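You operate a simulated robot arm through the tools that you are given. There is no shell and no other tool. Be economical: measure what you need, move in short steps, check, and stop when the job is done.

The job below is to be done with a simulated robot arm. You get a single attempt, and the scene is never put back.

JOB
Shut the left pink drawer. Switch the showcase switch on. Put the yellow cap on the upper right shelf of the pink counter away on the top of the purple counter. Take the blue pouch and leave it on top of the pink parcel. Put the yellow bead from the top of the orange bench on the bead band there. Put the S order card from the top of the long table on the upper left shelf of the white bench and the M order card on the upper right shelf of the orange bench. Put two of the weights from the top of the long table on the sofa end of the long table. Open the purple drawer, take the pink stopper on the top of the long table and put it away in the inside of the purple drawer and shut the drawer again. Any order will do. Set down upright: blue pouch, order card, weight.

It is judged by the outcome, as a careful person would: the job done as asked, and still so three seconds after it is handed in. It fails if anything else is knocked over, pushed out of place, dropped, spilled or broken. A push-on lid holds only when it is set on centred and level and pressed home; a screw cap is set on level and turned clockwise until tight.

ROBOT AND FRAMES
A 7-joint arm with a fingered hand on a trunk, on a base that drives. Base frame: it is fixed to the floor where the robot stands at the start and does not move with it; the origin is under the middle of the robot, x ahead of it, y to its left, z up. Units: mm, rad, N and s.
With the tool pointing down near the work surface it reaches from about 180 to 680 mm from the robot's upright axis, wherever it stands. Its first joint turns from -2.897 to 2.897 rad. Places, roughly: bead band (15x7x1 cm) [300, -1800, 800]; blue pouch (8x6x10 cm) [400, -1100, 1000]; inside of the purple drawer [-100, 1000, 700]; left pink drawer [600, 0, 800]; order card [-2000, -3250, 750]; pink parcel (11x11x12 cm) [1000, -100, 1000]; pink stopper (3x3x2 cm) [-1900, -1000, 700]; purple drawer [-100, 1000, 700]; showcase switch [600, -400, 900]; sofa end of the long table [-2600, -3800, 700]; top of the purple counter [200, 1000, 900]; upper left shelf of the white bench [-4400, -1700, 400]; upper right shelf of the orange bench [0, -2500, 400]; weight [-2250, -1750, 750]; yellow bead (3x3x2 cm) [200, -2000, 800]; yellow cap (3x3x2 cm) [400, -1000, 400]. Payload 4 kg.
The TCP is the grasp point between the finger pads, 28 mm short of the fingertips. In the tool frame z runs along the fingers and y along their closing line. Largest opening 168 mm; the body of the gripper starts 79 mm behind the TCP. The gripper is a hand of 4 fingers: y runs from the thumb to the fingers, the wrist lies at [0, 0, -249] in the tool frame.
Orientation is that of the tool frame in the base frame, as a unit quaternion [x, y, z, w]. With the fingers straight down and closing along the base's y, the tool's x points along the base's -x, its y along +y and its z along -z.

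CONTROLS
- The arm moves only by the tool jog_arm. Its argument "motion" is a list of rows, each an object of numbers (a shift or turn left out is 0): "tx", "ty", "tz": the shift along the tool's x, y, z in mm; "ax", "ay", "az": the turn, a rotation vector about the tool's x, y, z in rad. In form: [{"tx": .., "ty": .., "tz": .., "ax": .., "ay": .., "az": ..}, ...]. A call has 1 to 10 rows; each row is the pose to reach, as a shift and turn from the pose commanded when the call began, along the tool's axes at that moment. Each row takes 0.2 s and may step no farther than 50 mm and 0.15 rad from the row before; otherwise, the whole call is refused. A pose out of reach is approached as far as the arm can. The call stops where the force on the tool passes 40 N (or 10 N more than at its start, if that is more) or the arm is blocked; 0.2 s more then pass. In this call time passes only in rows, and 0.2 s behind the last. It gives the time, the measured TCP pose, the force on the tool (base axes), the opening and the grip force at its end, in the units of the frame above (readings bear some noise), with the torque about the TCP (base axes, N m) and any sound that the robot's microphone picked up.
- Cameras (640 x 400 px; columns grow to the right, rows downward): "scene" is now at [5.9, 162.9, 1473.4]; the picture's right is [0.00, -1.00, 0.00], its down [-0.87, -0.00, -0.49] and it looks along [0.49, 0.00, -0.87] (base axes); focal length 214 px, centre (320, 200). "wrist" rides on the gripper at [60, -60, -110] in the tool frame; the picture's right is [0.71, 0.71, 0.00], its down [-0.56, 0.56, -0.61] and it looks along [-0.43, 0.43, 0.79] (tool axes); focal length 265 px, centre (320, 200). There is no depth. A picture from a camera that has moved, and an enlarged one, comes with that camera's place and axes in the base frame and with its lens.
- grab_frame(camera): a new picture of that camera. It takes no simulated time.
- slide_trunk(by): slides the trunk up (or, below 0, down) by that many mm; the arm and the scene camera ride with it, the base frame stays. It gives what a move gives, with no picture.
- base_move(legs): drives the robot by 1 to 6 legs, each [ahead, turn to the left] in mm and rad, along the robot's own axes; the way and the turn of a leg run together, so that a leg with both is an arc; at most 1500 mm and 3.142 rad a leg. The arm and the cameras ride along, it lands a little off, and it stops where it bumps. It gives what a move gives.
- curl_fingers(finger1, finger2, finger3, thumb_bend): sets how far each is bent, from 0 (flat) to 1 (curled in); at 0.3 the hand is open as for a grip, at 0.7 the pads meet at the TCP. One left out holds its place. A second passes; each finger stops where it meets its share of the squeeze, and holds until it gets a number again. It is the only way to open and close the hand. It gives what a move gives, with no picture; readings hold the bend of each and the force on the fingers (four entries, about 0 where the hand has none), thumb and palm.
- aim_head(pan, tilt): turns the head with the scene camera to pan (to the left, within 2.705 rad either way) and tilt (down, from -0.506 to 1.204), counted from straight ahead of the robot. It gives what a move gives.
- zoom(camera, box): a new picture of the part [left, top, right, bottom] of that camera's present view, enlarged. It takes no simulated time.
- finish_job(): hands the job in; it is judged then, once.

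Work in short steps. Places have to be worked out from the pictures, the camera data and where the tool is seen: move nearer, look again, correct. Check each grasp and each placing, and mend what went wrong. You have 525 turns and 300 pictures in all, those below and enlarged ones among them. Open the gripper and draw the arm clear of the work before you hand the job in, unless the task says otherwise; then end with one line.

The tools are called after "Emit:" as name(argument=value, ...) on one line, values as JSON. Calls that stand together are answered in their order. jog_arm: Moves the arm, as the interface text tells. Its arguments: {"type":"object","properties":{"motion":{"type":"array","items":{"type":"object","properties":{"tx":{"type":"number"},"ty":{"type":"number"},"tz":{"type":"number"},"ax":{"type":"number"},"ay":{"type":"number"},"az":{"type":"number"}}}}},"required":["motion"]} The other tools are called the same way: slide_trunk (by) slides the trunk up or down; curl_fingers (finger1, finger2, finger3, thumb_bend) moves the fingers one by one; base_move (legs) drives the base; aim_head (pan, tilt) turns the head that bears the scene camera; grab_frame (camera) takes a picture; zoom (camera, box) takes an enlarged picture of a part of a camera's view; finish_job () hands the job in.

At the start:

```text
clock: 0.0
tcp_pos: [342.6, 303.3, 1198.1]
ee_rot: [0.0, 1.0, 0.0, -0.001]
contact_force: [0.9, 0.4, -0.1]
torque: [0.0, -0.02, -0.01]
opening: 167.9
finger_force: 0.0
shape: jaw
bend: [0.3, 0.3, 0.3, 0.3]
finger forces: [0.1, 0.0, 0.0, 0.1, 0.1, 0.0]
trunk travel left (down, up): [-515.0, 75.0]
robot x, y, heading: [0.7, 0.7, 0.002]
head pan, tilt: [0.002, 1.059]
```

scene: 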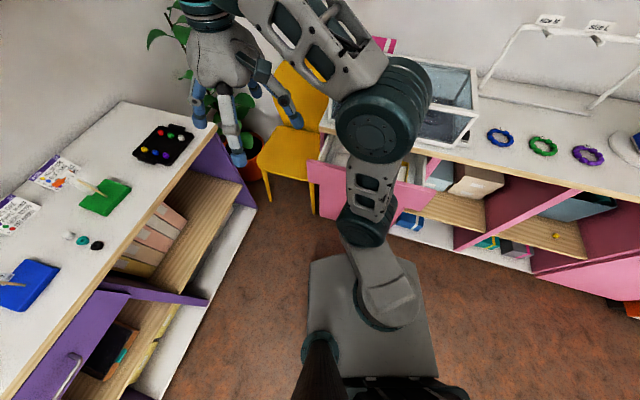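
wrist: 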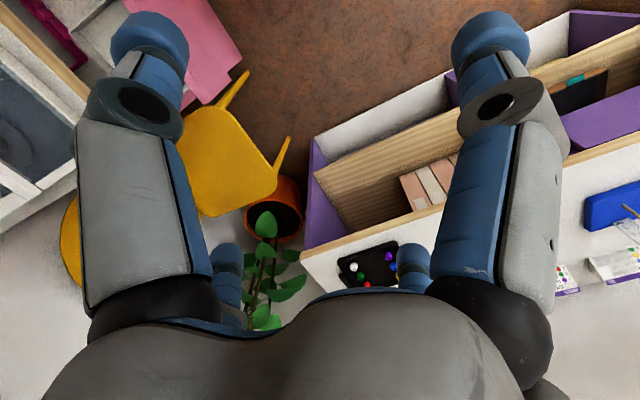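

I'll look around first to learn the layout: the head goes to a lower tilt, facing ahead-right.

Emit:
aim_head(pan=-0.5, tilt=0.6)

Emit:
grab_frame(camera="scene")

Emit:
aim_head(pan=1.5, tilt=0.6)

Emit:
grab_frame(camera="scene")

Emit:
aim_head(pan=-2.0, tilt=0.5)

Emit:
grab_frame(camera="scene")

```text
clock: 0.9
tcp_pos: [342.2, 302.4, 1198.4]
ee_rot: [0.0, 1.0, 0.0, 0.0]
contact_force: [-1.4, -0.1, 0.4]
torque: [-0.03, 0.02, -0.02]
opening: 167.7
finger_force: 0.1
shape: jaw
bend: [0.3, 0.3, 0.3, 0.3]
finger forces: [0.0, 0.1, 0.0, 0.0, 0.0, 0.0]
trunk travel left (down, up): [-515.0, 75.0]
robot x, y, heading: [-0.9, -0.3, 0.0]
head pan, tilt: [-0.499, 0.6]
```

```text
297 pictures are left
camera scene: at [17.6, 120.5, 1509.4], right [-0.48, -0.88, 0.0], down [-0.5, 0.27, -0.82], along [0.72, -0.39, -0.57], focal length 214 px, centre (320, 200)
```

scene: 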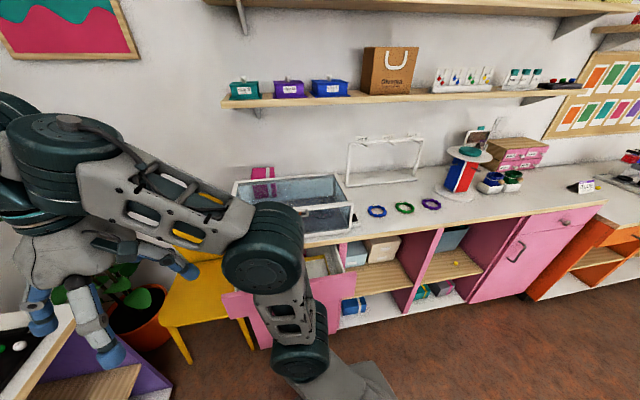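

```text
clock: 2.9
tcp_pos: [343.3, 303.1, 1196.4]
ee_rot: [-0.001, 1.0, -0.001, 0.0]
contact_force: [0.6, -0.4, -0.3]
torque: [0.0, 0.01, 0.0]
opening: 167.5
finger_force: 0.2
shape: jaw
bend: [0.3, 0.3, 0.3, 0.3]
finger forces: [0.1, 0.1, 0.1, 0.0, 0.0, 0.0]
trunk travel left (down, up): [-515.0, 75.0]
robot x, y, heading: [-0.8, -4.2, 0.001]
head pan, tilt: [1.499, 0.6]
```

```text
296 pictures are left
camera scene: at [-53.6, 250.9, 1509.5], right [1.0, -0.07, 0.0], down [-0.04, -0.56, -0.82], along [0.06, 0.82, -0.57], focal length 214 px, centre (320, 200)
```

scene: 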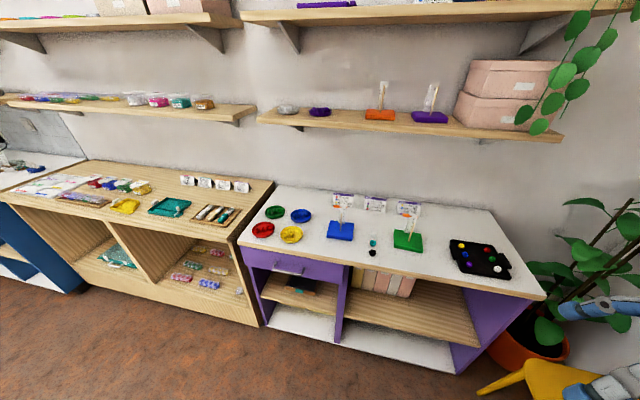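

```text
clock: 5.8
tcp_pos: [342.4, 301.7, 1197.9]
ee_rot: [0.001, 1.0, 0.0, 0.0]
contact_force: [0.4, -0.9, 0.9]
torque: [0.03, -0.02, -0.01]
opening: 168.0
finger_force: 0.2
shape: jaw
bend: [0.3, 0.3, 0.3, 0.3]
finger forces: [0.0, 0.0, 0.0, 0.1, 0.0, 0.0]
trunk travel left (down, up): [-515.0, 75.0]
robot x, y, heading: [0.7, 4.4, 0.001]
head pan, tilt: [-2.0, 0.499]
```

```text
295 pictures are left
camera scene: at [-97.8, 80.0, 1518.6], right [-0.91, 0.42, 0.0], down [0.2, 0.44, -0.88], along [-0.37, -0.8, -0.48], focal length 214 px, centre (320, 200)
```

scene: 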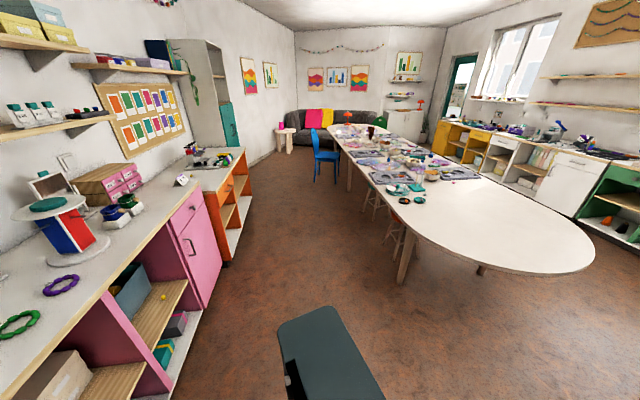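

Next I look closer at the pink counter's right part.

Emit:
aim_head(pan=-0.9, tilt=0.6)

Emit:
zoom(camera="scene", box=[160, 130, 480, 330])

Emit:
grab_frame(camera="scene")

```text
clock: 7.1
tcp_pos: [342.5, 302.3, 1198.0]
ee_rot: [0.001, 1.0, 0.0, 0.0]
contact_force: [0.2, 0.8, 0.5]
torque: [-0.03, 0.01, 0.0]
opening: 167.8
finger_force: 0.0
shape: jaw
bend: [0.3, 0.3, 0.3, 0.3]
finger forces: [0.1, 0.0, 0.1, 0.0, 0.0, 0.0]
trunk travel left (down, up): [-515.0, 75.0]
robot x, y, heading: [-3.0, -3.8, 0.003]
head pan, tilt: [-0.901, 0.6]
```

```text
2.00 times, centred on (320, 230) of scene
camera zoom: at [-5.1, 93.4, 1509.5], right [-0.78, -0.62, 0.0], down [-0.35, 0.44, -0.83], along [0.51, -0.65, -0.56], focal length 429 px, centre (320, 140)
```

zoom: 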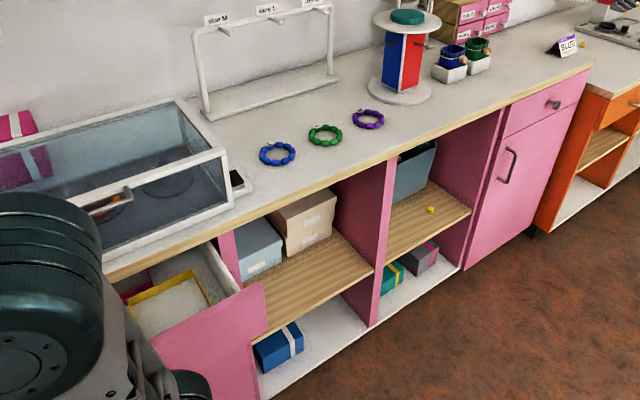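

```text
293 pictures are left
camera scene: at [-5.1, 93.4, 1509.5], right [-0.78, -0.62, 0.0], down [-0.35, 0.44, -0.83], along [0.51, -0.65, -0.56], focal length 214 px, centre (320, 200)
```

scene: 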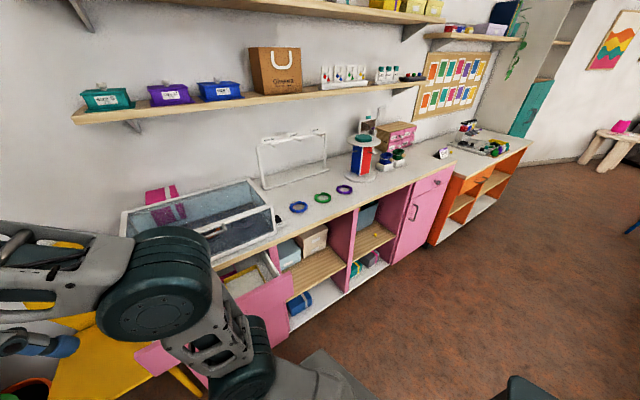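

The pink counter runs obliquely, from about (611,-62) to (120,-1630). I swing the hand right at the same height so the wrist camera can see the open drawer.

Emit:
jog_arm(motion=[{"ty": -50}, {"ty": -100}, {"ty": -150}, {"ty": -200}, {"ty": -250}, {"ty": -300}, {"ty": -350}, {"ty": -400}, {"ty": -450}, {"ty": -500}])

Emit:
grab_frame(camera="wrist")

Emit:
aim_head(pan=0.0, tilt=0.8)

Emit:
grab_frame(camera="scene")

```text
clock: 9.3
tcp_pos: [344.5, -200.1, 1197.1]
ee_rot: [0.0, 1.0, 0.001, 0.0]
contact_force: [-0.2, -0.3, -0.2]
torque: [0.01, -0.06, 0.01]
opening: 167.9
finger_force: 0.0
shape: jaw
bend: [0.3, 0.3, 0.3, 0.3]
finger forces: [0.0, 0.1, 0.1, 0.0, 0.0, 0.0]
trunk travel left (down, up): [-515.0, 75.0]
robot x, y, heading: [1.7, -0.2, 0.002]
head pan, tilt: [-0.901, 0.6]
```

```text
292 pictures are left
camera wrist: at [283.2, -260.0, 1307.4], right [-0.71, 0.71, 0.0], down [0.56, 0.56, 0.61], along [0.43, 0.43, -0.79], focal length 265 px, centre (320, 200)
```

wrist: 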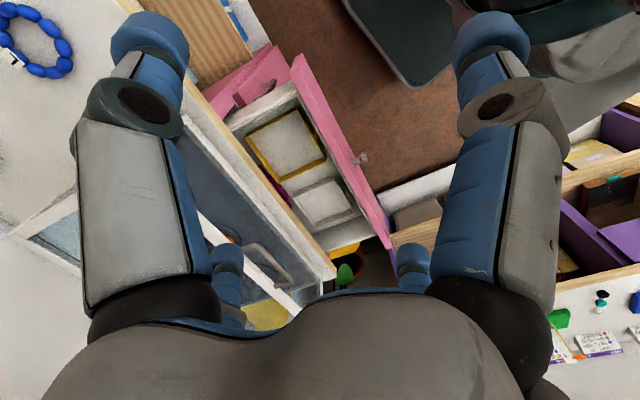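

```text
clock: 10.5
tcp_pos: [344.3, -198.3, 1197.8]
ee_rot: [0.0, 1.0, 0.0, 0.0]
contact_force: [-0.5, 0.5, 0.1]
torque: [0.01, 0.02, 0.01]
opening: 167.9
finger_force: 0.0
shape: jaw
bend: [0.3, 0.3, 0.3, 0.3]
finger forces: [0.1, 0.1, 0.1, 0.1, 0.1, 0.0]
trunk travel left (down, up): [-515.0, 75.0]
robot x, y, heading: [-0.5, 1.4, 0.001]
head pan, tilt: [0.0, 0.799]
```

```text
291 pictures are left
camera scene: at [20.7, 162.4, 1492.7], right [0.0, -1.0, 0.0], down [-0.72, 0.0, -0.7], along [0.7, 0.0, -0.72], focal length 214 px, centre (320, 200)
```

scene: 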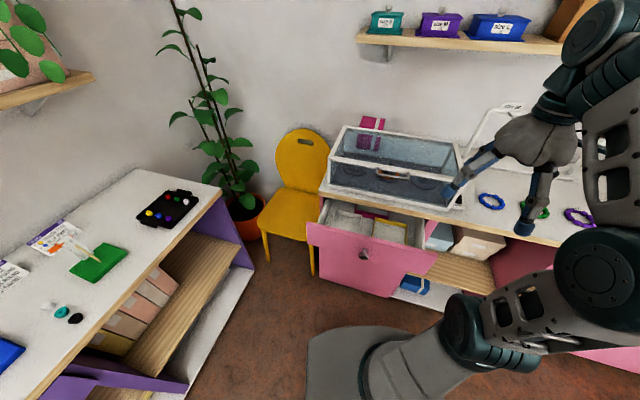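

The drawer knob triangulates to about [416, 8, 793], its panel facing (-0.96, 0.28). I back off 200 mm and turn square to the counter, closing the fingers for pushing.

Emit:
base_move(legs=[[-220, 0], [0, -0.28]])

Emit:
curl_fingers(finger1=0.7, finger2=0.7, finger3=0.7, thumb_bend=0.7)

Emit:
aim_head(pan=0.0, tilt=0.7)

Emit:
grab_frame(camera="scene")

```text
clock: 13.1
tcp_pos: [57.0, -284.5, 1197.6]
ee_rot: [0.137, 0.991, 0.0, -0.001]
contact_force: [-0.9, 0.1, -0.3]
torque: [-0.02, -0.01, 0.02]
opening: 168.2
finger_force: 0.1
shape: jaw
bend: [0.3, 0.3, 0.3, 0.3]
finger forces: [0.0, 0.1, 0.0, 0.0, 0.1, 0.1]
trunk travel left (down, up): [-515.0, 75.0]
robot x, y, heading: [-218.9, -3.3, -0.276]
head pan, tilt: [0.0, 0.799]
```

```text
clock: 14.1
tcp_pos: [56.4, -285.5, 1197.9]
ee_rot: [0.137, 0.991, -0.001, 0.0]
contact_force: [-0.2, 0.0, 0.1]
torque: [-0.01, 0.01, 0.02]
opening: 1.6
finger_force: 0.0
shape: fingers
bend: [0.69, 0.69, 0.69, 0.69]
finger forces: [0.1, 0.0, 0.1, 0.1, 0.0, 0.0]
trunk travel left (down, up): [-515.0, 75.0]
robot x, y, heading: [-221.8, -1.9, -0.272]
head pan, tilt: [0.0, 0.799]
```

```text
clock: 14.8
tcp_pos: [57.1, -284.5, 1198.2]
ee_rot: [0.137, 0.991, 0.001, 0.0]
contact_force: [-0.2, -0.2, -0.1]
torque: [-0.02, 0.02, 0.01]
opening: 1.8
finger_force: 0.0
shape: fingers
bend: [0.69, 0.69, 0.69, 0.69]
finger forces: [0.0, 0.0, 0.1, 0.0, 0.0, 0.0]
trunk travel left (down, up): [-515.0, 75.0]
robot x, y, heading: [-221.3, -1.1, -0.275]
head pan, tilt: [0.0, 0.7]
```

```text
290 pictures are left
camera scene: at [-153.1, 149.2, 1500.8], right [-0.27, -0.96, 0.0], down [-0.62, 0.17, -0.76], along [0.74, -0.21, -0.64], focal length 214 px, centre (320, 200)
```

scene: 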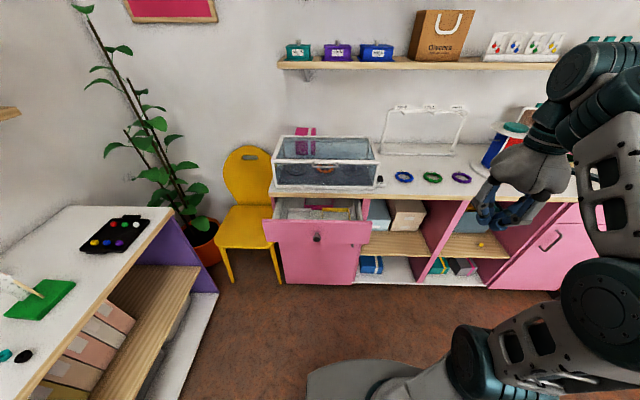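

Now square with the counter; the knob sits about 612 ahead, 178 left. I tilt the hand forward and bring it left while still high.

Emit:
jog_arm(motion=[{"tx": -12, "ty": 40, "tz": 12, "ay": -0.15}, {"tx": -25, "ty": 80, "tz": 25, "ay": -0.3}, {"tx": -37, "ty": 120, "tz": 37, "ay": -0.45}, {"tx": -50, "ty": 160, "tz": 50, "ay": -0.6}, {"tx": -60, "ty": 200, "tz": 62, "ay": -0.75}, {"tx": -70, "ty": 240, "tz": 75, "ay": -0.9}, {"tx": -85, "ty": 280, "tz": 87, "ay": -1.05}, {"tx": -100, "ty": 322, "tz": 100, "ay": -1.2}])

Emit:
grab_frame(camera="scene")

```text
clock: 16.6
tcp_pos: [227.5, 0.3, 1135.3]
ee_rot: [0.019, 0.85, -0.007, 0.527]
contact_force: [-0.3, -0.4, -0.3]
torque: [-0.01, 0.0, 0.01]
opening: 1.5
finger_force: 0.1
shape: fingers
bend: [0.69, 0.69, 0.69, 0.69]
finger forces: [0.0, 0.0, 0.1, 0.0, 0.0, 0.1]
out of reach, approached as far as the arm can: row 7, 8
trunk travel left (down, up): [-515.0, 75.0]
robot x, y, heading: [-220.4, -2.2, -0.275]
head pan, tilt: [0.0, 0.7]
stopped in row 8: the arm was blocked; the commanded pose is now the measured one
```

```text
289 pictures are left
camera scene: at [-152.9, 149.5, 1500.8], right [-0.27, -0.96, 0.0], down [-0.62, 0.17, -0.76], along [0.74, -0.21, -0.64], focal length 214 px, centre (320, 200)
```

scene: 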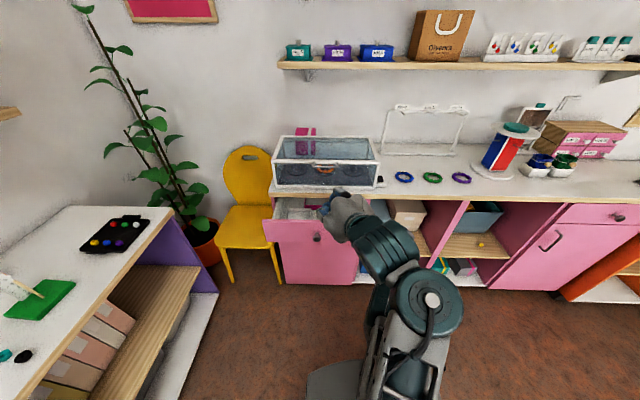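

The arm hit a limit near the end but is nearly in the wanted pose, pointing along base +x. I lower straight down to about z 810.

Emit:
jog_arm(motion=[{"tx": 42, "tz": 21}, {"tx": 83, "tz": 41}, {"tx": 125, "tz": 62}, {"tx": 166, "tz": 83}, {"tx": 208, "tz": 103}, {"tx": 249, "tz": 124}, {"tx": 291, "ty": -2, "tz": 145}])

Emit:
grab_frame(camera="scene")

```text
clock: 18.1
tcp_pos: [245.1, -5.3, 1116.8]
ee_rot: [0.016, 0.85, -0.004, 0.526]
contact_force: [-0.3, -0.2, 0.4]
torque: [-0.01, -0.03, 0.01]
opening: 1.6
finger_force: 0.1
shape: fingers
bend: [0.69, 0.69, 0.69, 0.69]
finger forces: [0.0, 0.0, 0.0, 0.0, 0.0, 0.1]
out of reach, approached as far as the arm can: row 1, 2, 3, 4, 5, 6, 7
trunk travel left (down, up): [-515.0, 75.0]
robot x, y, heading: [-215.8, 2.0, -0.276]
head pan, tilt: [0.0, 0.7]
```

```text
288 pictures are left
camera scene: at [-152.9, 149.4, 1500.9], right [-0.27, -0.96, 0.0], down [-0.62, 0.17, -0.76], along [0.74, -0.21, -0.64], focal length 214 px, centre (320, 200)
```

scene: 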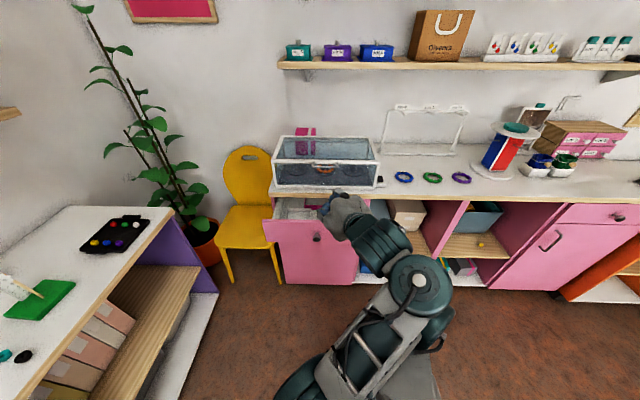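

That configuration can't reach down, so I use the trunk to lower the whole arm instead.

Emit:
slide_trunk(by=-310)

Emit:
grab_frame(camera="scene")

Emit:
grab_frame(camera="wrist")

```text
clock: 21.2
tcp_pos: [245.3, -5.4, 805.9]
ee_rot: [0.016, 0.85, -0.004, 0.526]
contact_force: [-0.4, 0.3, 0.9]
torque: [-0.01, 0.03, 0.02]
opening: 1.3
finger_force: 0.1
shape: fingers
bend: [0.69, 0.69, 0.69, 0.69]
finger forces: [0.0, 0.0, 0.0, 0.1, 0.1, 0.0]
trunk travel left (down, up): [-205.0, 385.0]
robot x, y, heading: [-221.8, -0.1, -0.272]
head pan, tilt: [0.0, 0.7]
```

```text
287 pictures are left
camera scene: at [-152.9, 149.3, 1190.9], right [-0.27, -0.96, 0.0], down [-0.62, 0.17, -0.76], along [0.74, -0.21, -0.64], focal length 214 px, centre (320, 200)
```

scene: 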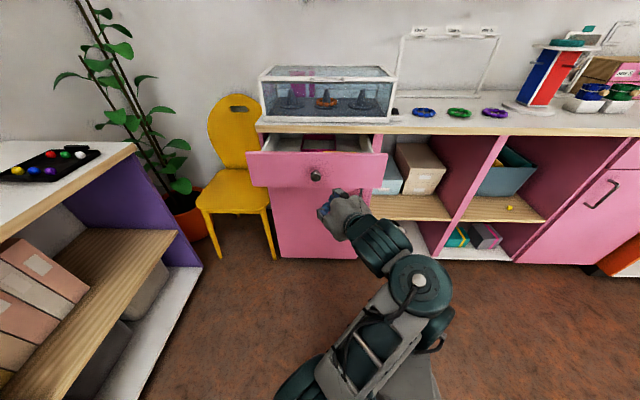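

```text
286 pictures are left
camera wrist: at [118.4, -60.9, 801.5], right [-0.29, 0.72, -0.63], down [-0.28, 0.56, 0.78], along [0.91, 0.41, 0.04], focal length 265 px, centre (320, 200)
```

wrist: 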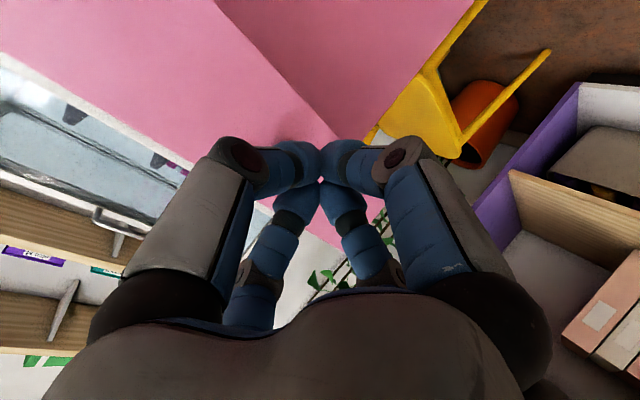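

Hand is level with the panel, right of the knob. I push ahead along the counter normal, slowly.

Emit:
jog_arm(motion=[{"tx": -13, "ty": -7, "tz": 26}, {"tx": -26, "ty": -14, "tz": 52}, {"tx": -39, "ty": -21, "tz": 78}, {"tx": -52, "ty": -28, "tz": 105}, {"tx": -65, "ty": -35, "tz": 131}, {"tx": -78, "ty": -42, "tz": 157}, {"tx": -91, "ty": -49, "tz": 183}])

Emit:
grab_frame(camera="scene")

```text
clock: 22.8
tcp_pos: [448.0, -59.8, 807.0]
ee_rot: [0.014, 0.849, -0.003, 0.527]
contact_force: [0.6, 0.6, 0.6]
torque: [-0.03, 0.02, -0.02]
opening: 1.4
finger_force: 0.1
shape: fingers
bend: [0.69, 0.69, 0.69, 0.69]
finger forces: [0.0, 0.1, 0.1, 0.0, 0.1, 0.0]
out of reach, approached as far as the arm can: row 1, 2
trunk travel left (down, up): [-205.0, 385.0]
robot x, y, heading: [-222.1, 0.8, -0.275]
head pan, tilt: [0.0, 0.7]
```

```text
285 pictures are left
camera scene: at [-153.1, 149.5, 1190.8], right [-0.27, -0.96, 0.0], down [-0.62, 0.17, -0.77], along [0.74, -0.21, -0.64], focal length 214 px, centre (320, 200)
```

scene: 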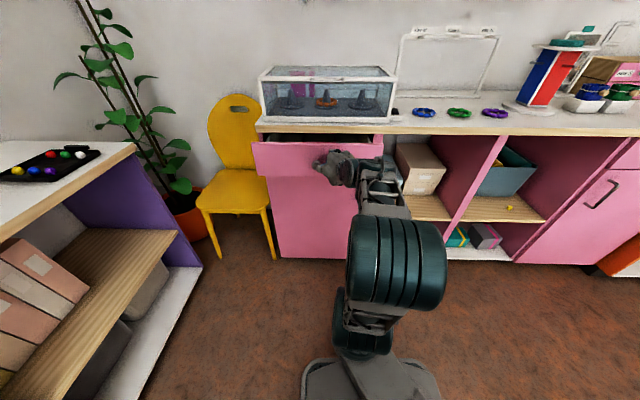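

The drawer is sliding in easily. I continue until it stops.

Emit:
jog_arm(motion=[{"tx": -9, "ty": -5, "tz": 17}, {"tx": -17, "ty": -9, "tz": 35}, {"tx": -26, "ty": -14, "tz": 52}, {"tx": -35, "ty": -19, "tz": 70}, {"tx": -43, "ty": -23, "tz": 87}, {"tx": -52, "ty": -28, "tz": 105}])

Emit:
grab_frame(camera="scene")

```text
clock: 24.1
tcp_pos: [544.3, -86.5, 802.3]
ee_rot: [0.016, 0.853, -0.003, 0.521]
contact_force: [-30.6, 2.8, 8.4]
torque: [0.07, -0.02, 0.08]
opening: 1.1
finger_force: 27.8
shape: fingers
bend: [0.69, 0.69, 0.71, 0.69]
finger forces: [0.0, 5.5, 26.6, 0.0, 22.8, 0.0]
trunk travel left (down, up): [-205.0, 385.0]
robot x, y, heading: [-222.2, 3.2, -0.27]
head pan, tilt: [0.0, 0.7]
stopped in row 6: the force on the tool passed its limit at 57 N (the readings are from after the stop); the commanded pose is now the measured one
```

```text
284 pictures are left
camera scene: at [-156.8, 149.8, 1191.2], right [-0.27, -0.96, 0.0], down [-0.62, 0.17, -0.77], along [0.74, -0.21, -0.64], focal length 214 px, centre (320, 200)
```

scene: 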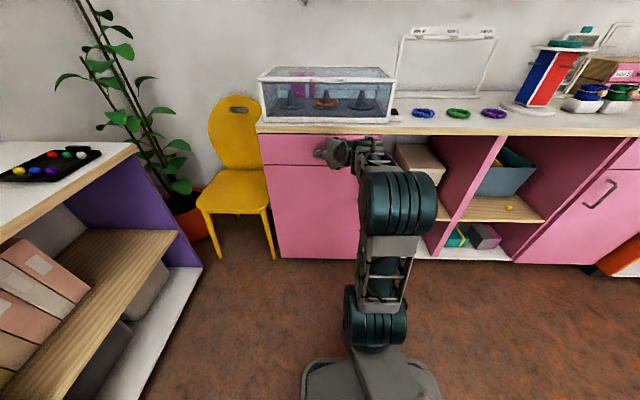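

The drawer is shut flush. I back the hand off, and zoom at the switch.

Emit:
jog_arm(motion=[{"tx": 13, "ty": 7, "tz": -26}, {"tx": 26, "ty": 14, "tz": -52}, {"tx": 39, "ty": 21, "tz": -78}, {"tx": 52, "ty": 28, "tz": -105}, {"tx": 74, "ty": 36, "tz": -145}])

Emit:
zoom(camera="scene", box=[240, 50, 480, 200])

Emit:
zoom(camera="scene", box=[360, 80, 440, 130])

```text
clock: 25.3
tcp_pos: [385.2, -43.9, 803.8]
ee_rot: [0.015, 0.855, -0.002, 0.519]
contact_force: [0.8, -0.4, -0.5]
torque: [0.01, 0.01, 0.03]
opening: 1.9
finger_force: 0.0
shape: fingers
bend: [0.68, 0.69, 0.69, 0.69]
finger forces: [0.0, 0.0, 0.1, 0.0, 0.0, 0.0]
trunk travel left (down, up): [-205.0, 385.0]
robot x, y, heading: [-222.7, -0.5, -0.271]
head pan, tilt: [0.0, 0.7]
```

```text
2.67 times, centred on (360, 125) of scene
camera zoom: at [-152.5, 149.3, 1190.9], right [-0.27, -0.96, 0.0], down [-0.62, 0.17, -0.76], along [0.74, -0.21, -0.64], focal length 572 px, centre (213, 400)
```

zoom: 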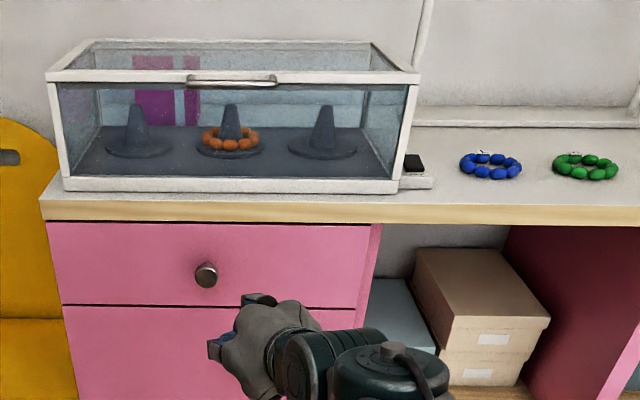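

```text
8.00 times, centred on (400, 105) of scene
camera zoom: at [-152.5, 149.3, 1190.9], right [-0.27, -0.96, 0.0], down [-0.62, 0.17, -0.76], along [0.74, -0.21, -0.64], focal length 1716 px, centre (-320, 960)
```

zoom: 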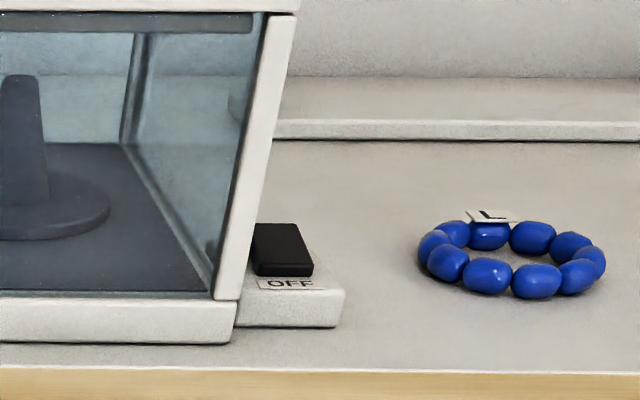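

Drawer shut. The switch rocker (OFF at front) is about 870 ahead, -117 left of the robot, right beside the showcase. I raise the trunk, drive up 300 mm, and set a single finger out for pressing.

Emit:
slide_trunk(by=310)

Emit:
jog_arm(motion=[{"ay": 0.15}, {"ay": 0.3}, {"ay": 0.45}, {"ay": 0.6}, {"ay": 0.75}, {"ay": 0.9}, {"ay": 1.0}, {"ay": 1.09}])

Emit:
curl_fingers(finger1=1.0, finger2=0.55, finger3=1.0, thumb_bend=1.0)

Emit:
grab_frame(camera="wrist")

Emit:
grab_frame(camera="scene")

```text
clock: 28.4
tcp_pos: [385.0, -44.4, 1114.6]
ee_rot: [0.016, 0.854, -0.003, 0.52]
contact_force: [0.4, 0.6, -0.5]
torque: [0.01, 0.0, 0.0]
opening: 1.7
finger_force: 0.0
shape: fingers
bend: [0.68, 0.69, 0.69, 0.69]
finger forces: [0.0, 0.0, 0.0, 0.0, 0.1, 0.0]
trunk travel left (down, up): [-515.0, 75.0]
robot x, y, heading: [-224.0, 0.3, -0.275]
head pan, tilt: [0.0, 0.7]
```

```text
clock: 30.2
tcp_pos: [385.3, -45.3, 1113.8]
ee_rot: [0.016, 1.0, 0.006, 0.001]
contact_force: [-0.6, -0.6, -0.3]
torque: [0.02, 0.01, 0.0]
opening: 2.0
finger_force: 0.0
shape: fingers
bend: [0.68, 0.69, 0.69, 0.69]
finger forces: [0.0, 0.0, 0.1, 0.0, 0.0, 0.1]
trunk travel left (down, up): [-515.0, 75.0]
robot x, y, heading: [-219.8, -2.3, -0.276]
head pan, tilt: [0.0, 0.7]
```

```text
clock: 31.2
tcp_pos: [384.4, -45.1, 1113.7]
ee_rot: [0.016, 1.0, 0.006, 0.003]
contact_force: [-1.0, 0.1, -0.3]
torque: [-0.05, 0.01, 0.0]
opening: 0.0
finger_force: 0.2
shape: fingers
bend: [0.75, 0.55, 0.76, 0.83]
finger forces: [0.0, 0.0, 0.0, 0.1, 0.1, 0.0]
trunk travel left (down, up): [-515.0, 75.0]
robot x, y, heading: [-222.2, 0.6, -0.277]
head pan, tilt: [0.0, 0.7]
```

```text
281 pictures are left
camera wrist: at [321.7, -103.8, 1222.3], right [-0.69, 0.73, 0.0], down [0.57, 0.53, 0.62], along [0.45, 0.43, -0.78], focal length 265 px, centre (320, 200)
```

wrist: 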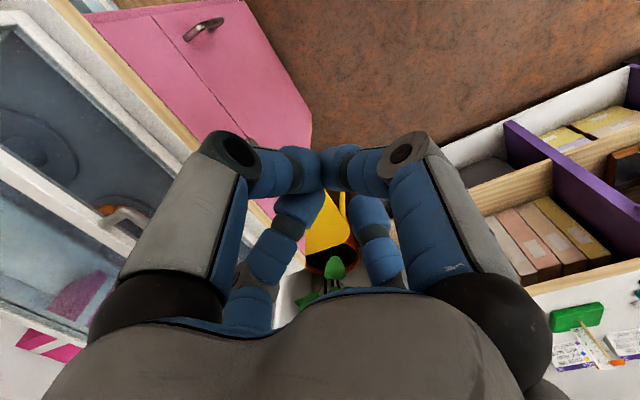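

```text
280 pictures are left
camera scene: at [-152.9, 149.3, 1500.9], right [-0.27, -0.96, 0.0], down [-0.62, 0.17, -0.76], along [0.74, -0.21, -0.64], focal length 214 px, centre (320, 200)
```

scene: 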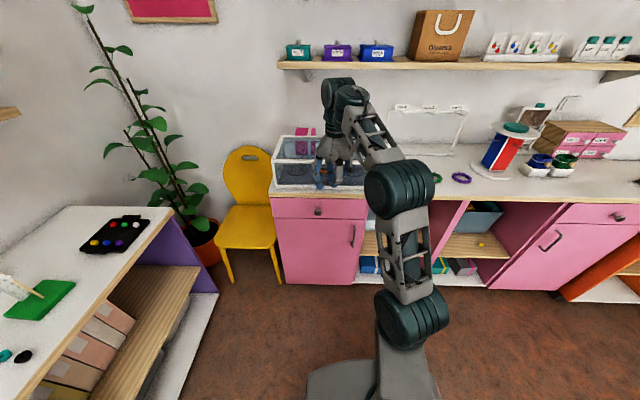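

Fingers can't curl past each other, so I'll press with the closed fist, hand narrow side toward the showcase. I close the fist, move right and yaw the hand while still back from the counter.

Emit:
curl_fingers(finger1=0.7, finger2=0.7, finger3=0.7, thumb_bend=0.7)

Emit:
jog_arm(motion=[{"tx": 7, "ty": -26, "az": -0.144}, {"tx": 15, "ty": -52, "az": -0.288}, {"tx": 22, "ty": -79, "az": -0.432}, {"tx": 30, "ty": -105, "az": -0.576}, {"tx": 37, "ty": -131, "az": -0.72}, {"tx": 45, "ty": -157, "az": -0.864}, {"tx": 52, "ty": -184, "az": -1.008}, {"tx": 60, "ty": -210, "az": -1.152}, {"tx": 67, "ty": -236, "az": -1.296}])

Emit:
base_move(legs=[[300, 0]])

Emit:
grab_frame(camera="scene")

Emit:
grab_frame(camera="wrist")

```text
clock: 32.2
tcp_pos: [384.3, -43.8, 1113.4]
ee_rot: [0.015, 1.0, 0.006, 0.003]
contact_force: [-0.5, -0.3, 0.0]
torque: [0.02, 0.0, -0.01]
opening: 1.7
finger_force: 0.1
shape: fingers
bend: [0.69, 0.68, 0.69, 0.69]
finger forces: [0.0, 0.0, 0.0, 0.0, 0.0, 0.0]
trunk travel left (down, up): [-515.0, 75.0]
robot x, y, heading: [-221.3, 2.8, -0.273]
head pan, tilt: [0.0, 0.7]
```

```text
clock: 34.2
tcp_pos: [307.9, -261.1, 1111.1]
ee_rot: [-0.59, 0.807, -0.005, -0.004]
contact_force: [0.1, 2.6, 1.1]
torque: [-0.25, -0.02, 0.0]
opening: 1.4
finger_force: 0.0
shape: fingers
bend: [0.69, 0.69, 0.69, 0.69]
finger forces: [0.0, 0.1, 0.1, 0.0, 0.0, 0.1]
out of reach, approached as far as the arm can: row 9
trunk travel left (down, up): [-515.0, 75.0]
robot x, y, heading: [-219.3, 0.1, -0.277]
head pan, tilt: [0.0, 0.7]
```

```text
clock: 36.3
tcp_pos: [605.8, -352.7, 1110.3]
ee_rot: [-0.587, 0.809, -0.003, -0.001]
contact_force: [-0.3, 0.1, 0.9]
torque: [0.0, 0.0, 0.0]
opening: 1.4
finger_force: 0.1
shape: fingers
bend: [0.69, 0.69, 0.69, 0.69]
finger forces: [0.0, 0.1, 0.1, 0.0, 0.0, 0.0]
trunk travel left (down, up): [-515.0, 75.0]
robot x, y, heading: [73.1, -84.8, -0.278]
head pan, tilt: [0.0, 0.7]
```

```text
279 pictures are left
camera scene: at [145.8, 64.9, 1500.9], right [-0.27, -0.96, 0.0], down [-0.62, 0.18, -0.76], along [0.74, -0.21, -0.64], focal length 214 px, centre (320, 200)
```

scene: 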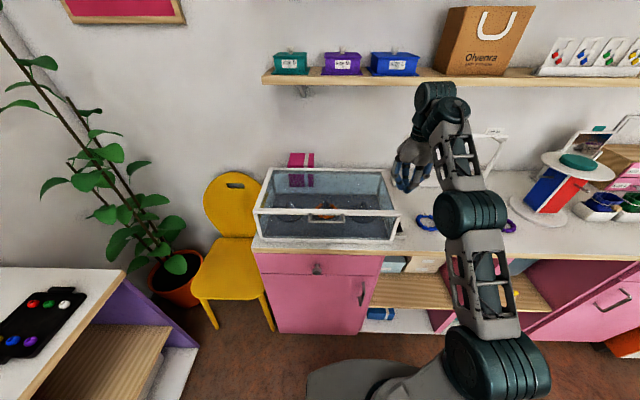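

```text
278 pictures are left
camera wrist: at [643.2, -427.7, 1219.3], right [-0.89, -0.45, 0.0], down [-0.36, 0.71, 0.61], along [-0.28, 0.54, -0.79], focal length 265 px, centre (320, 200)
```

wrist: 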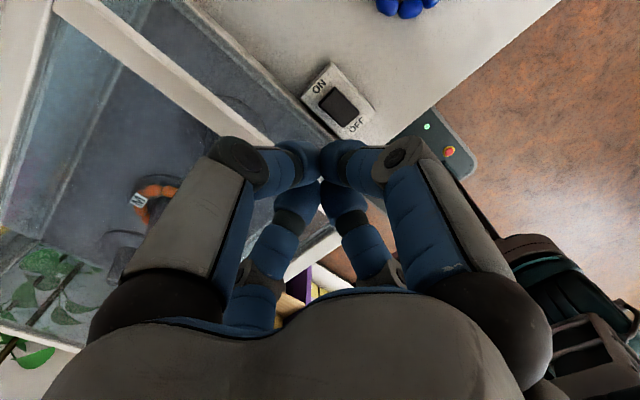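

The wrist view shows ON at the rear half, OFF at the front; the rocker centre is about (578,-358,930). I tilt the hand away from the showcase and hover above the rear half.

Emit:
jog_arm(motion=[{"tx": 9, "ty": 1, "tz": 23, "ay": -0.1}, {"tx": 18, "ty": 3, "tz": 46, "ay": -0.2}, {"tx": 26.5, "ty": 4, "tz": 70, "ay": -0.3}])

Emit:
grab_frame(camera="wrist")

Emit:
zoom(camera="scene", box=[320, 120, 480, 270])

```text
clock: 37.1
tcp_pos: [598.8, -325.7, 1077.7]
ee_rot: [-0.574, 0.818, 0.004, 0.026]
contact_force: [-0.6, -1.0, 4.7]
torque: [0.02, 0.07, -0.03]
opening: 1.6
finger_force: 3.5
shape: fingers
bend: [0.69, 0.69, 0.69, 0.69]
finger forces: [0.0, 7.1, 0.0, 0.0, 0.0, 0.0]
out of reach, approached as far as the arm can: row 1, 2, 3
trunk travel left (down, up): [-515.0, 75.0]
robot x, y, heading: [73.9, -83.6, -0.28]
head pan, tilt: [0.0, 0.7]
```

```text
277 pictures are left
camera wrist: at [630.7, -406.6, 1186.0], right [-0.9, -0.42, -0.05], down [-0.36, 0.69, 0.63], along [-0.23, 0.58, -0.78], focal length 265 px, centre (320, 200)
```

wrist: 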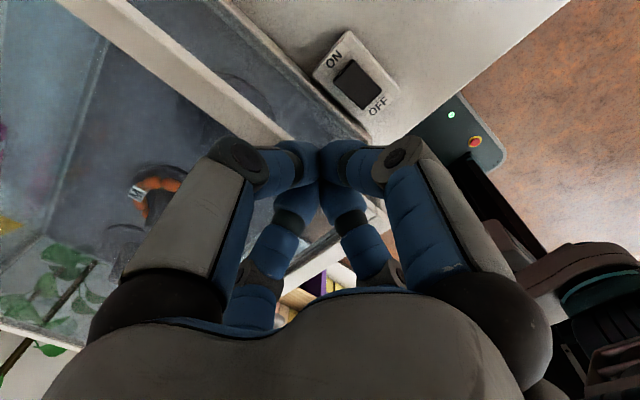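

```text
2.67 times, centred on (400, 195) of scene
camera zoom: at [144.9, 65.0, 1501.0], right [-0.27, -0.96, 0.0], down [-0.62, 0.18, -0.77], along [0.74, -0.21, -0.64], focal length 572 px, centre (107, 213)
```

zoom: 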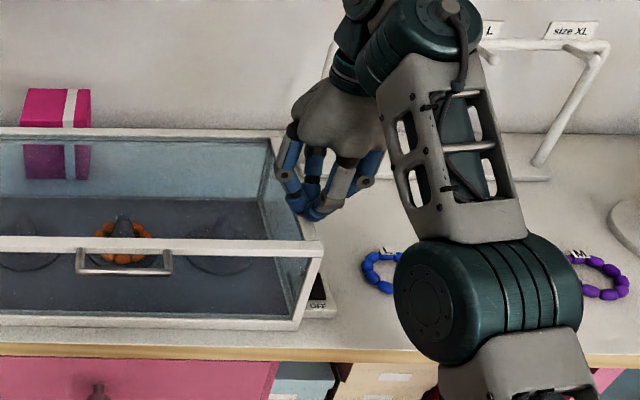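

The limits pushed the hand left and it is touching the showcase top. I lift straight away.

Emit:
jog_arm(motion=[{"tz": -25}, {"tz": -50}])

Emit:
zoom(camera="scene", box=[240, 120, 480, 270])

```text
clock: 37.7
tcp_pos: [598.1, -327.2, 1126.1]
ee_rot: [-0.572, 0.82, 0.001, 0.023]
contact_force: [0.8, -0.6, -0.2]
torque: [0.0, -0.01, 0.0]
opening: 1.6
finger_force: 0.1
shape: fingers
bend: [0.69, 0.69, 0.69, 0.69]
finger forces: [0.0, 0.1, 0.1, 0.1, 0.0, 0.0]
trunk travel left (down, up): [-515.0, 75.0]
robot x, y, heading: [76.8, -82.4, -0.276]
head pan, tilt: [0.0, 0.7]
```

```text
2.67 times, centred on (360, 195) of scene
camera zoom: at [145.5, 65.4, 1500.8], right [-0.27, -0.96, 0.0], down [-0.62, 0.18, -0.76], along [0.74, -0.21, -0.64], focal length 572 px, centre (213, 213)
```

zoom: 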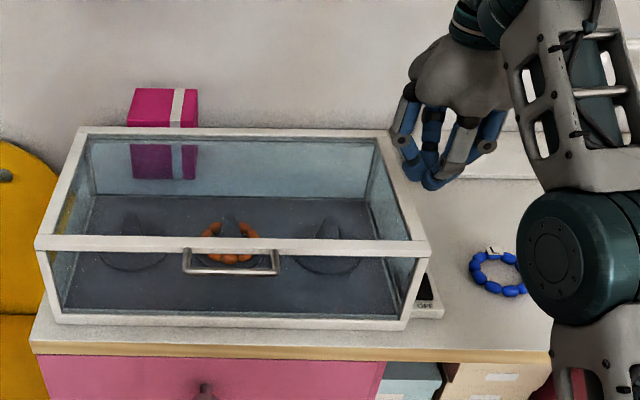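

Showcase intact. I switch to a forward-pointing approach that worked before: draw the hand back and unwind the yaw first.

Emit:
jog_arm(motion=[{"tx": 4, "ty": 19, "az": 0.14}, {"tx": 9, "ty": 37, "az": 0.28}, {"tx": 13, "ty": 56, "az": 0.42}, {"tx": 18, "ty": 74, "az": 0.56}, {"tx": 22, "ty": 93, "az": 0.7}, {"tx": 27, "ty": 111, "az": 0.84}, {"tx": 31, "ty": 130, "az": 0.98}, {"tx": 36, "ty": 148, "az": 1.11}, {"tx": 40, "ty": 167, "az": 1.22}])

```text
clock: 39.7
tcp_pos: [427.1, -307.7, 1120.6]
ee_rot: [0.0, 1.0, 0.018, 0.018]
contact_force: [-0.6, -0.6, 0.5]
torque: [0.01, 0.0, 0.01]
opening: 1.8
finger_force: 0.1
shape: fingers
bend: [0.69, 0.69, 0.69, 0.69]
finger forces: [0.0, 0.0, 0.1, 0.0, 0.0, 0.0]
trunk travel left (down, up): [-515.0, 75.0]
robot x, y, heading: [76.6, -80.4, -0.272]
head pan, tilt: [0.0, 0.7]
```

Now tilt the tool forward by about 1.05 rad.

Emit:
jog_arm(motion=[{"ay": -0.15}, {"ay": -0.3}, {"ay": -0.45}, {"ay": -0.6}, {"ay": -0.75}, {"ay": -0.9}, {"ay": -1.05}])

Emit:
slide_trunk(by=-100)

Emit:
grab_frame(camera="scene")

```text
clock: 41.3
tcp_pos: [428.6, -308.1, 1131.3]
ee_rot: [0.007, 0.857, 0.017, 0.516]
contact_force: [0.0, 1.2, -0.5]
torque: [-0.02, 0.05, -0.02]
opening: 1.8
finger_force: 0.1
shape: fingers
bend: [0.69, 0.69, 0.69, 0.69]
finger forces: [0.0, 0.0, 0.1, 0.0, 0.0, 0.0]
out of reach, approached as far as the arm can: row 1, 2, 3, 4, 7
trunk travel left (down, up): [-515.0, 75.0]
robot x, y, heading: [76.8, -83.9, -0.273]
head pan, tilt: [0.0, 0.7]
```

```text
clock: 42.6
tcp_pos: [428.2, -308.1, 1030.7]
ee_rot: [0.007, 0.857, 0.017, 0.515]
contact_force: [1.0, 0.2, -1.1]
torque: [0.0, 0.0, 0.0]
opening: 1.7
finger_force: 0.1
shape: fingers
bend: [0.69, 0.69, 0.69, 0.69]
finger forces: [0.0, 0.0, 0.0, 0.1, 0.0, 0.0]
trunk travel left (down, up): [-415.0, 175.0]
robot x, y, heading: [78.9, -83.2, -0.277]
head pan, tilt: [0.0, 0.7]
```

```text
274 pictures are left
camera scene: at [145.3, 65.0, 1400.9], right [-0.27, -0.96, 0.0], down [-0.62, 0.18, -0.76], along [0.74, -0.21, -0.64], focal length 214 px, centre (320, 200)
```

scene: 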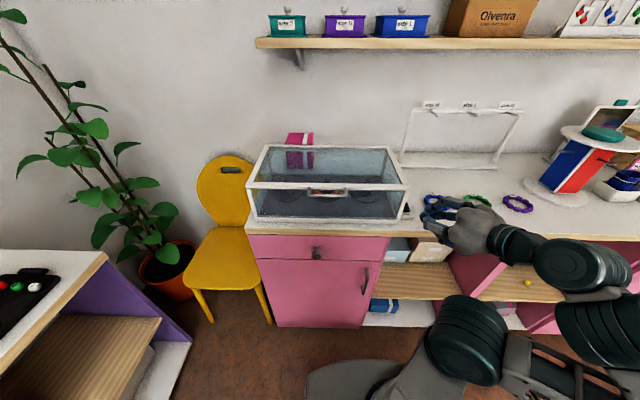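

Zooming to re-measure the switch from here.

Emit:
zoom(camera="scene", box=[360, 170, 456, 230])

```text
6.67 times, centred on (408, 200) of scene
camera zoom: at [145.3, 65.0, 1400.9], right [-0.27, -0.96, 0.0], down [-0.62, 0.18, -0.76], along [0.74, -0.21, -0.64], focal length 1430 px, centre (-267, 200)
```

zoom: 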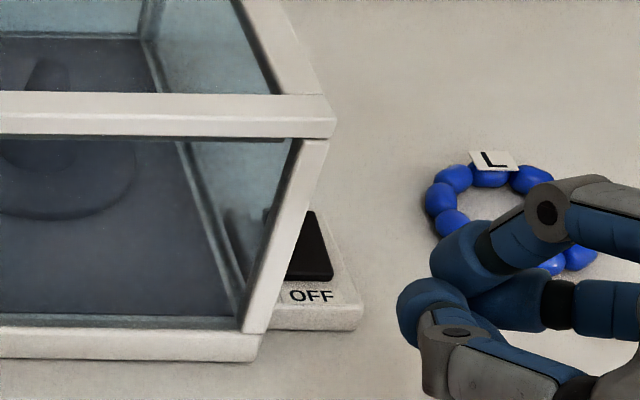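

The ON half of the rocker is about (590,-356,935). I move the fist tip above it, clear of the case by ~15 mm.

Emit:
jog_arm(motion=[{"tx": -7, "ty": -14, "tz": 35}, {"tx": -15, "ty": -28, "tz": 69}, {"tx": -23, "ty": -43, "tz": 104}, {"tx": -30.6, "ty": -57, "tz": 138.6}])

Emit:
zoom(camera="scene", box=[340, 140, 500, 240])

Emit:
grab_frame(camera="wrist")

```text
clock: 43.6
tcp_pos: [498.2, -325.3, 1012.3]
ee_rot: [0.007, 0.857, 0.017, 0.515]
contact_force: [0.6, 0.5, -0.1]
torque: [0.0, 0.03, 0.03]
opening: 2.2
finger_force: 0.1
shape: fingers
bend: [0.69, 0.69, 0.69, 0.69]
finger forces: [0.0, 0.1, 0.0, 0.0, 0.1, 0.0]
out of reach, approached as far as the arm can: row 2, 3, 4
trunk travel left (down, up): [-415.0, 175.0]
robot x, y, heading: [74.7, -84.4, -0.276]
head pan, tilt: [0.0, 0.7]
```

```text
4.00 times, centred on (420, 190) of scene
camera zoom: at [145.1, 64.8, 1400.9], right [-0.27, -0.96, 0.0], down [-0.62, 0.18, -0.77], along [0.74, -0.21, -0.64], focal length 858 px, centre (-80, 240)
```

zoom: 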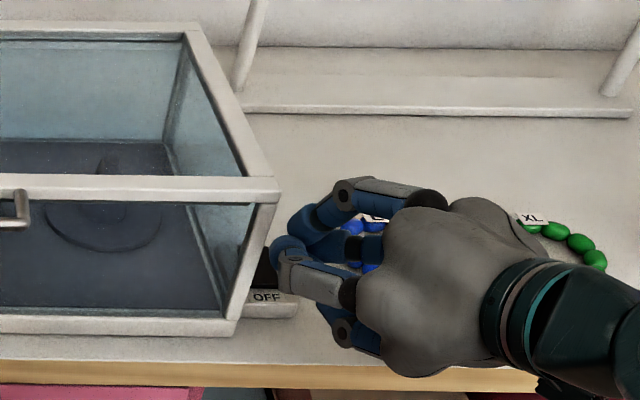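

```text
271 pictures are left
camera wrist: at [373.2, -386.2, 1008.5], right [-0.33, 0.73, -0.6], down [-0.28, 0.53, 0.8], along [0.9, 0.44, 0.03], focal length 265 px, centre (320, 200)
```

wrist: 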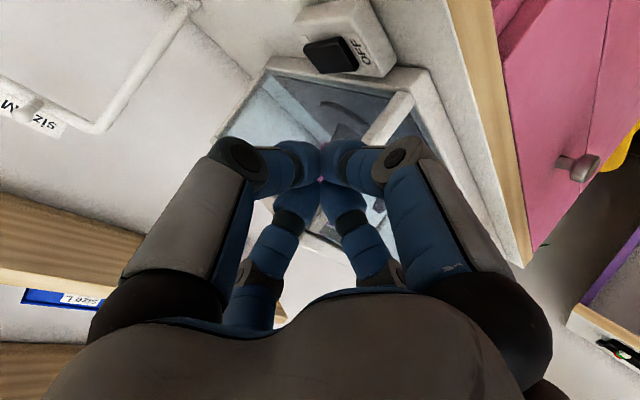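

The arm limits again; I'll finish the positioning with the base. First a small shift right.

Emit:
jog_arm(motion=[{"ty": -12}, {"ty": -24}])

Emit:
base_move(legs=[[50, 0]])

Emit:
zoom(camera="scene", box=[340, 140, 500, 240])

Emit:
grab_frame(camera="wrist")

```text
clock: 44.2
tcp_pos: [490.5, -333.0, 1016.0]
ee_rot: [0.007, 0.857, 0.017, 0.516]
contact_force: [0.9, -0.7, -1.0]
torque: [-0.02, -0.02, -0.01]
opening: 1.7
finger_force: 0.1
shape: fingers
bend: [0.69, 0.69, 0.69, 0.69]
finger forces: [0.1, 0.1, 0.1, 0.0, 0.0, 0.0]
out of reach, approached as far as the arm can: row 1, 2
trunk travel left (down, up): [-415.0, 175.0]
robot x, y, heading: [77.2, -83.2, -0.275]
head pan, tilt: [0.0, 0.7]
```

```text
clock: 45.1
tcp_pos: [538.1, -345.9, 1016.2]
ee_rot: [0.007, 0.857, 0.017, 0.516]
contact_force: [-0.4, 0.4, -0.1]
torque: [-0.01, 0.01, 0.01]
opening: 1.5
finger_force: 0.1
shape: fingers
bend: [0.69, 0.69, 0.69, 0.69]
finger forces: [0.0, 0.0, 0.1, 0.0, 0.0, 0.1]
trunk travel left (down, up): [-415.0, 175.0]
robot x, y, heading: [122.7, -96.0, -0.279]
head pan, tilt: [0.0, 0.7]
```

```text
4.00 times, centred on (420, 190) of scene
camera zoom: at [192.7, 51.6, 1400.9], right [-0.27, -0.96, 0.0], down [-0.62, 0.18, -0.76], along [0.74, -0.21, -0.64], focal length 858 px, centre (-80, 240)
```

zoom: 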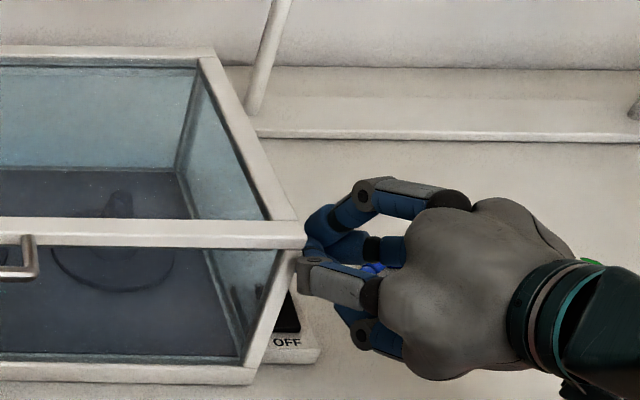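

```text
269 pictures are left
camera wrist: at [413.1, -406.5, 1012.4], right [-0.33, 0.73, -0.6], down [-0.28, 0.53, 0.8], along [0.9, 0.44, 0.03], focal length 265 px, centre (320, 200)
```

wrist: 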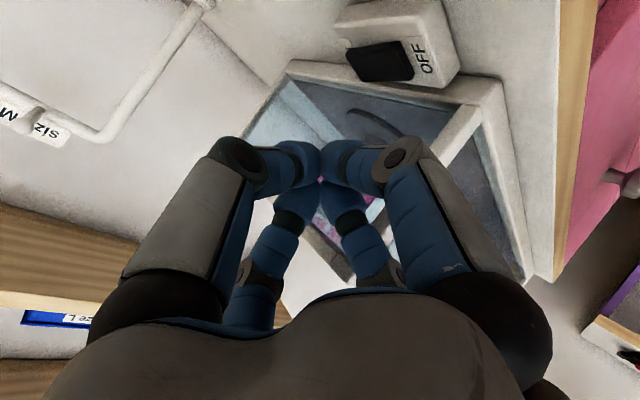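

Tip is at about (563,-345,1003). I advance 28 mm with a slight right turn, then lower with the trunk.

Emit:
base_move(legs=[[28, -0.015]])

Emit:
slide_trunk(by=-45)

Emit:
zoom(camera="scene", box=[340, 140, 500, 240])

Emit:
grab_frame(camera="wrist")

```text
clock: 46.0
tcp_pos: [559.4, -360.3, 1016.3]
ee_rot: [0.014, 0.856, 0.013, 0.516]
contact_force: [-3.0, -6.7, -3.5]
torque: [-0.06, -0.1, 0.34]
opening: 1.6
finger_force: 4.4
shape: fingers
bend: [0.69, 0.7, 0.69, 0.69]
finger forces: [0.1, 8.0, 0.1, 0.0, 0.0, 0.0]
trunk travel left (down, up): [-415.0, 175.0]
robot x, y, heading: [149.6, -103.4, -0.289]
head pan, tilt: [0.0, 0.7]
```

```text
clock: 46.8
tcp_pos: [560.9, -360.0, 971.2]
ee_rot: [0.014, 0.857, 0.013, 0.516]
contact_force: [0.1, 0.1, 0.4]
torque: [0.01, 0.02, 0.01]
opening: 1.5
finger_force: 0.0
shape: fingers
bend: [0.69, 0.69, 0.69, 0.69]
finger forces: [0.0, 0.0, 0.0, 0.1, 0.1, 0.1]
trunk travel left (down, up): [-370.0, 220.0]
robot x, y, heading: [152.6, -107.0, -0.285]
head pan, tilt: [0.0, 0.7]
```

```text
4.00 times, centred on (420, 190) of scene
camera zoom: at [221.0, 43.0, 1355.9], right [-0.29, -0.96, 0.0], down [-0.62, 0.18, -0.76], along [0.73, -0.22, -0.64], focal length 858 px, centre (-80, 240)
```

zoom: 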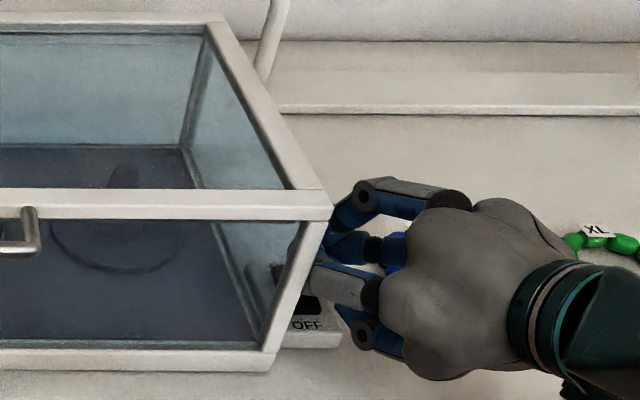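

```text
267 pictures are left
camera wrist: at [434.5, -418.5, 967.4], right [-0.32, 0.73, -0.6], down [-0.28, 0.53, 0.8], along [0.91, 0.42, 0.03], focal length 265 px, centre (320, 200)
```

wrist: 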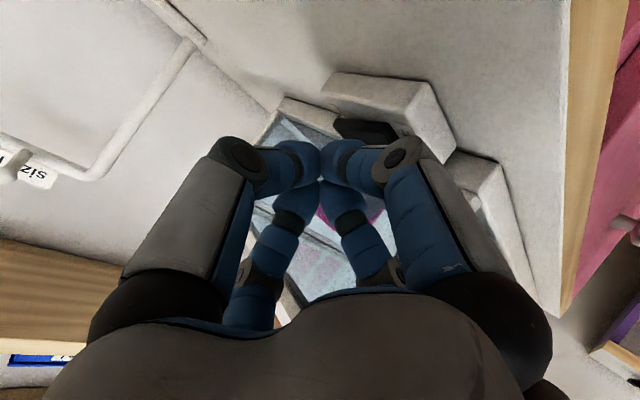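

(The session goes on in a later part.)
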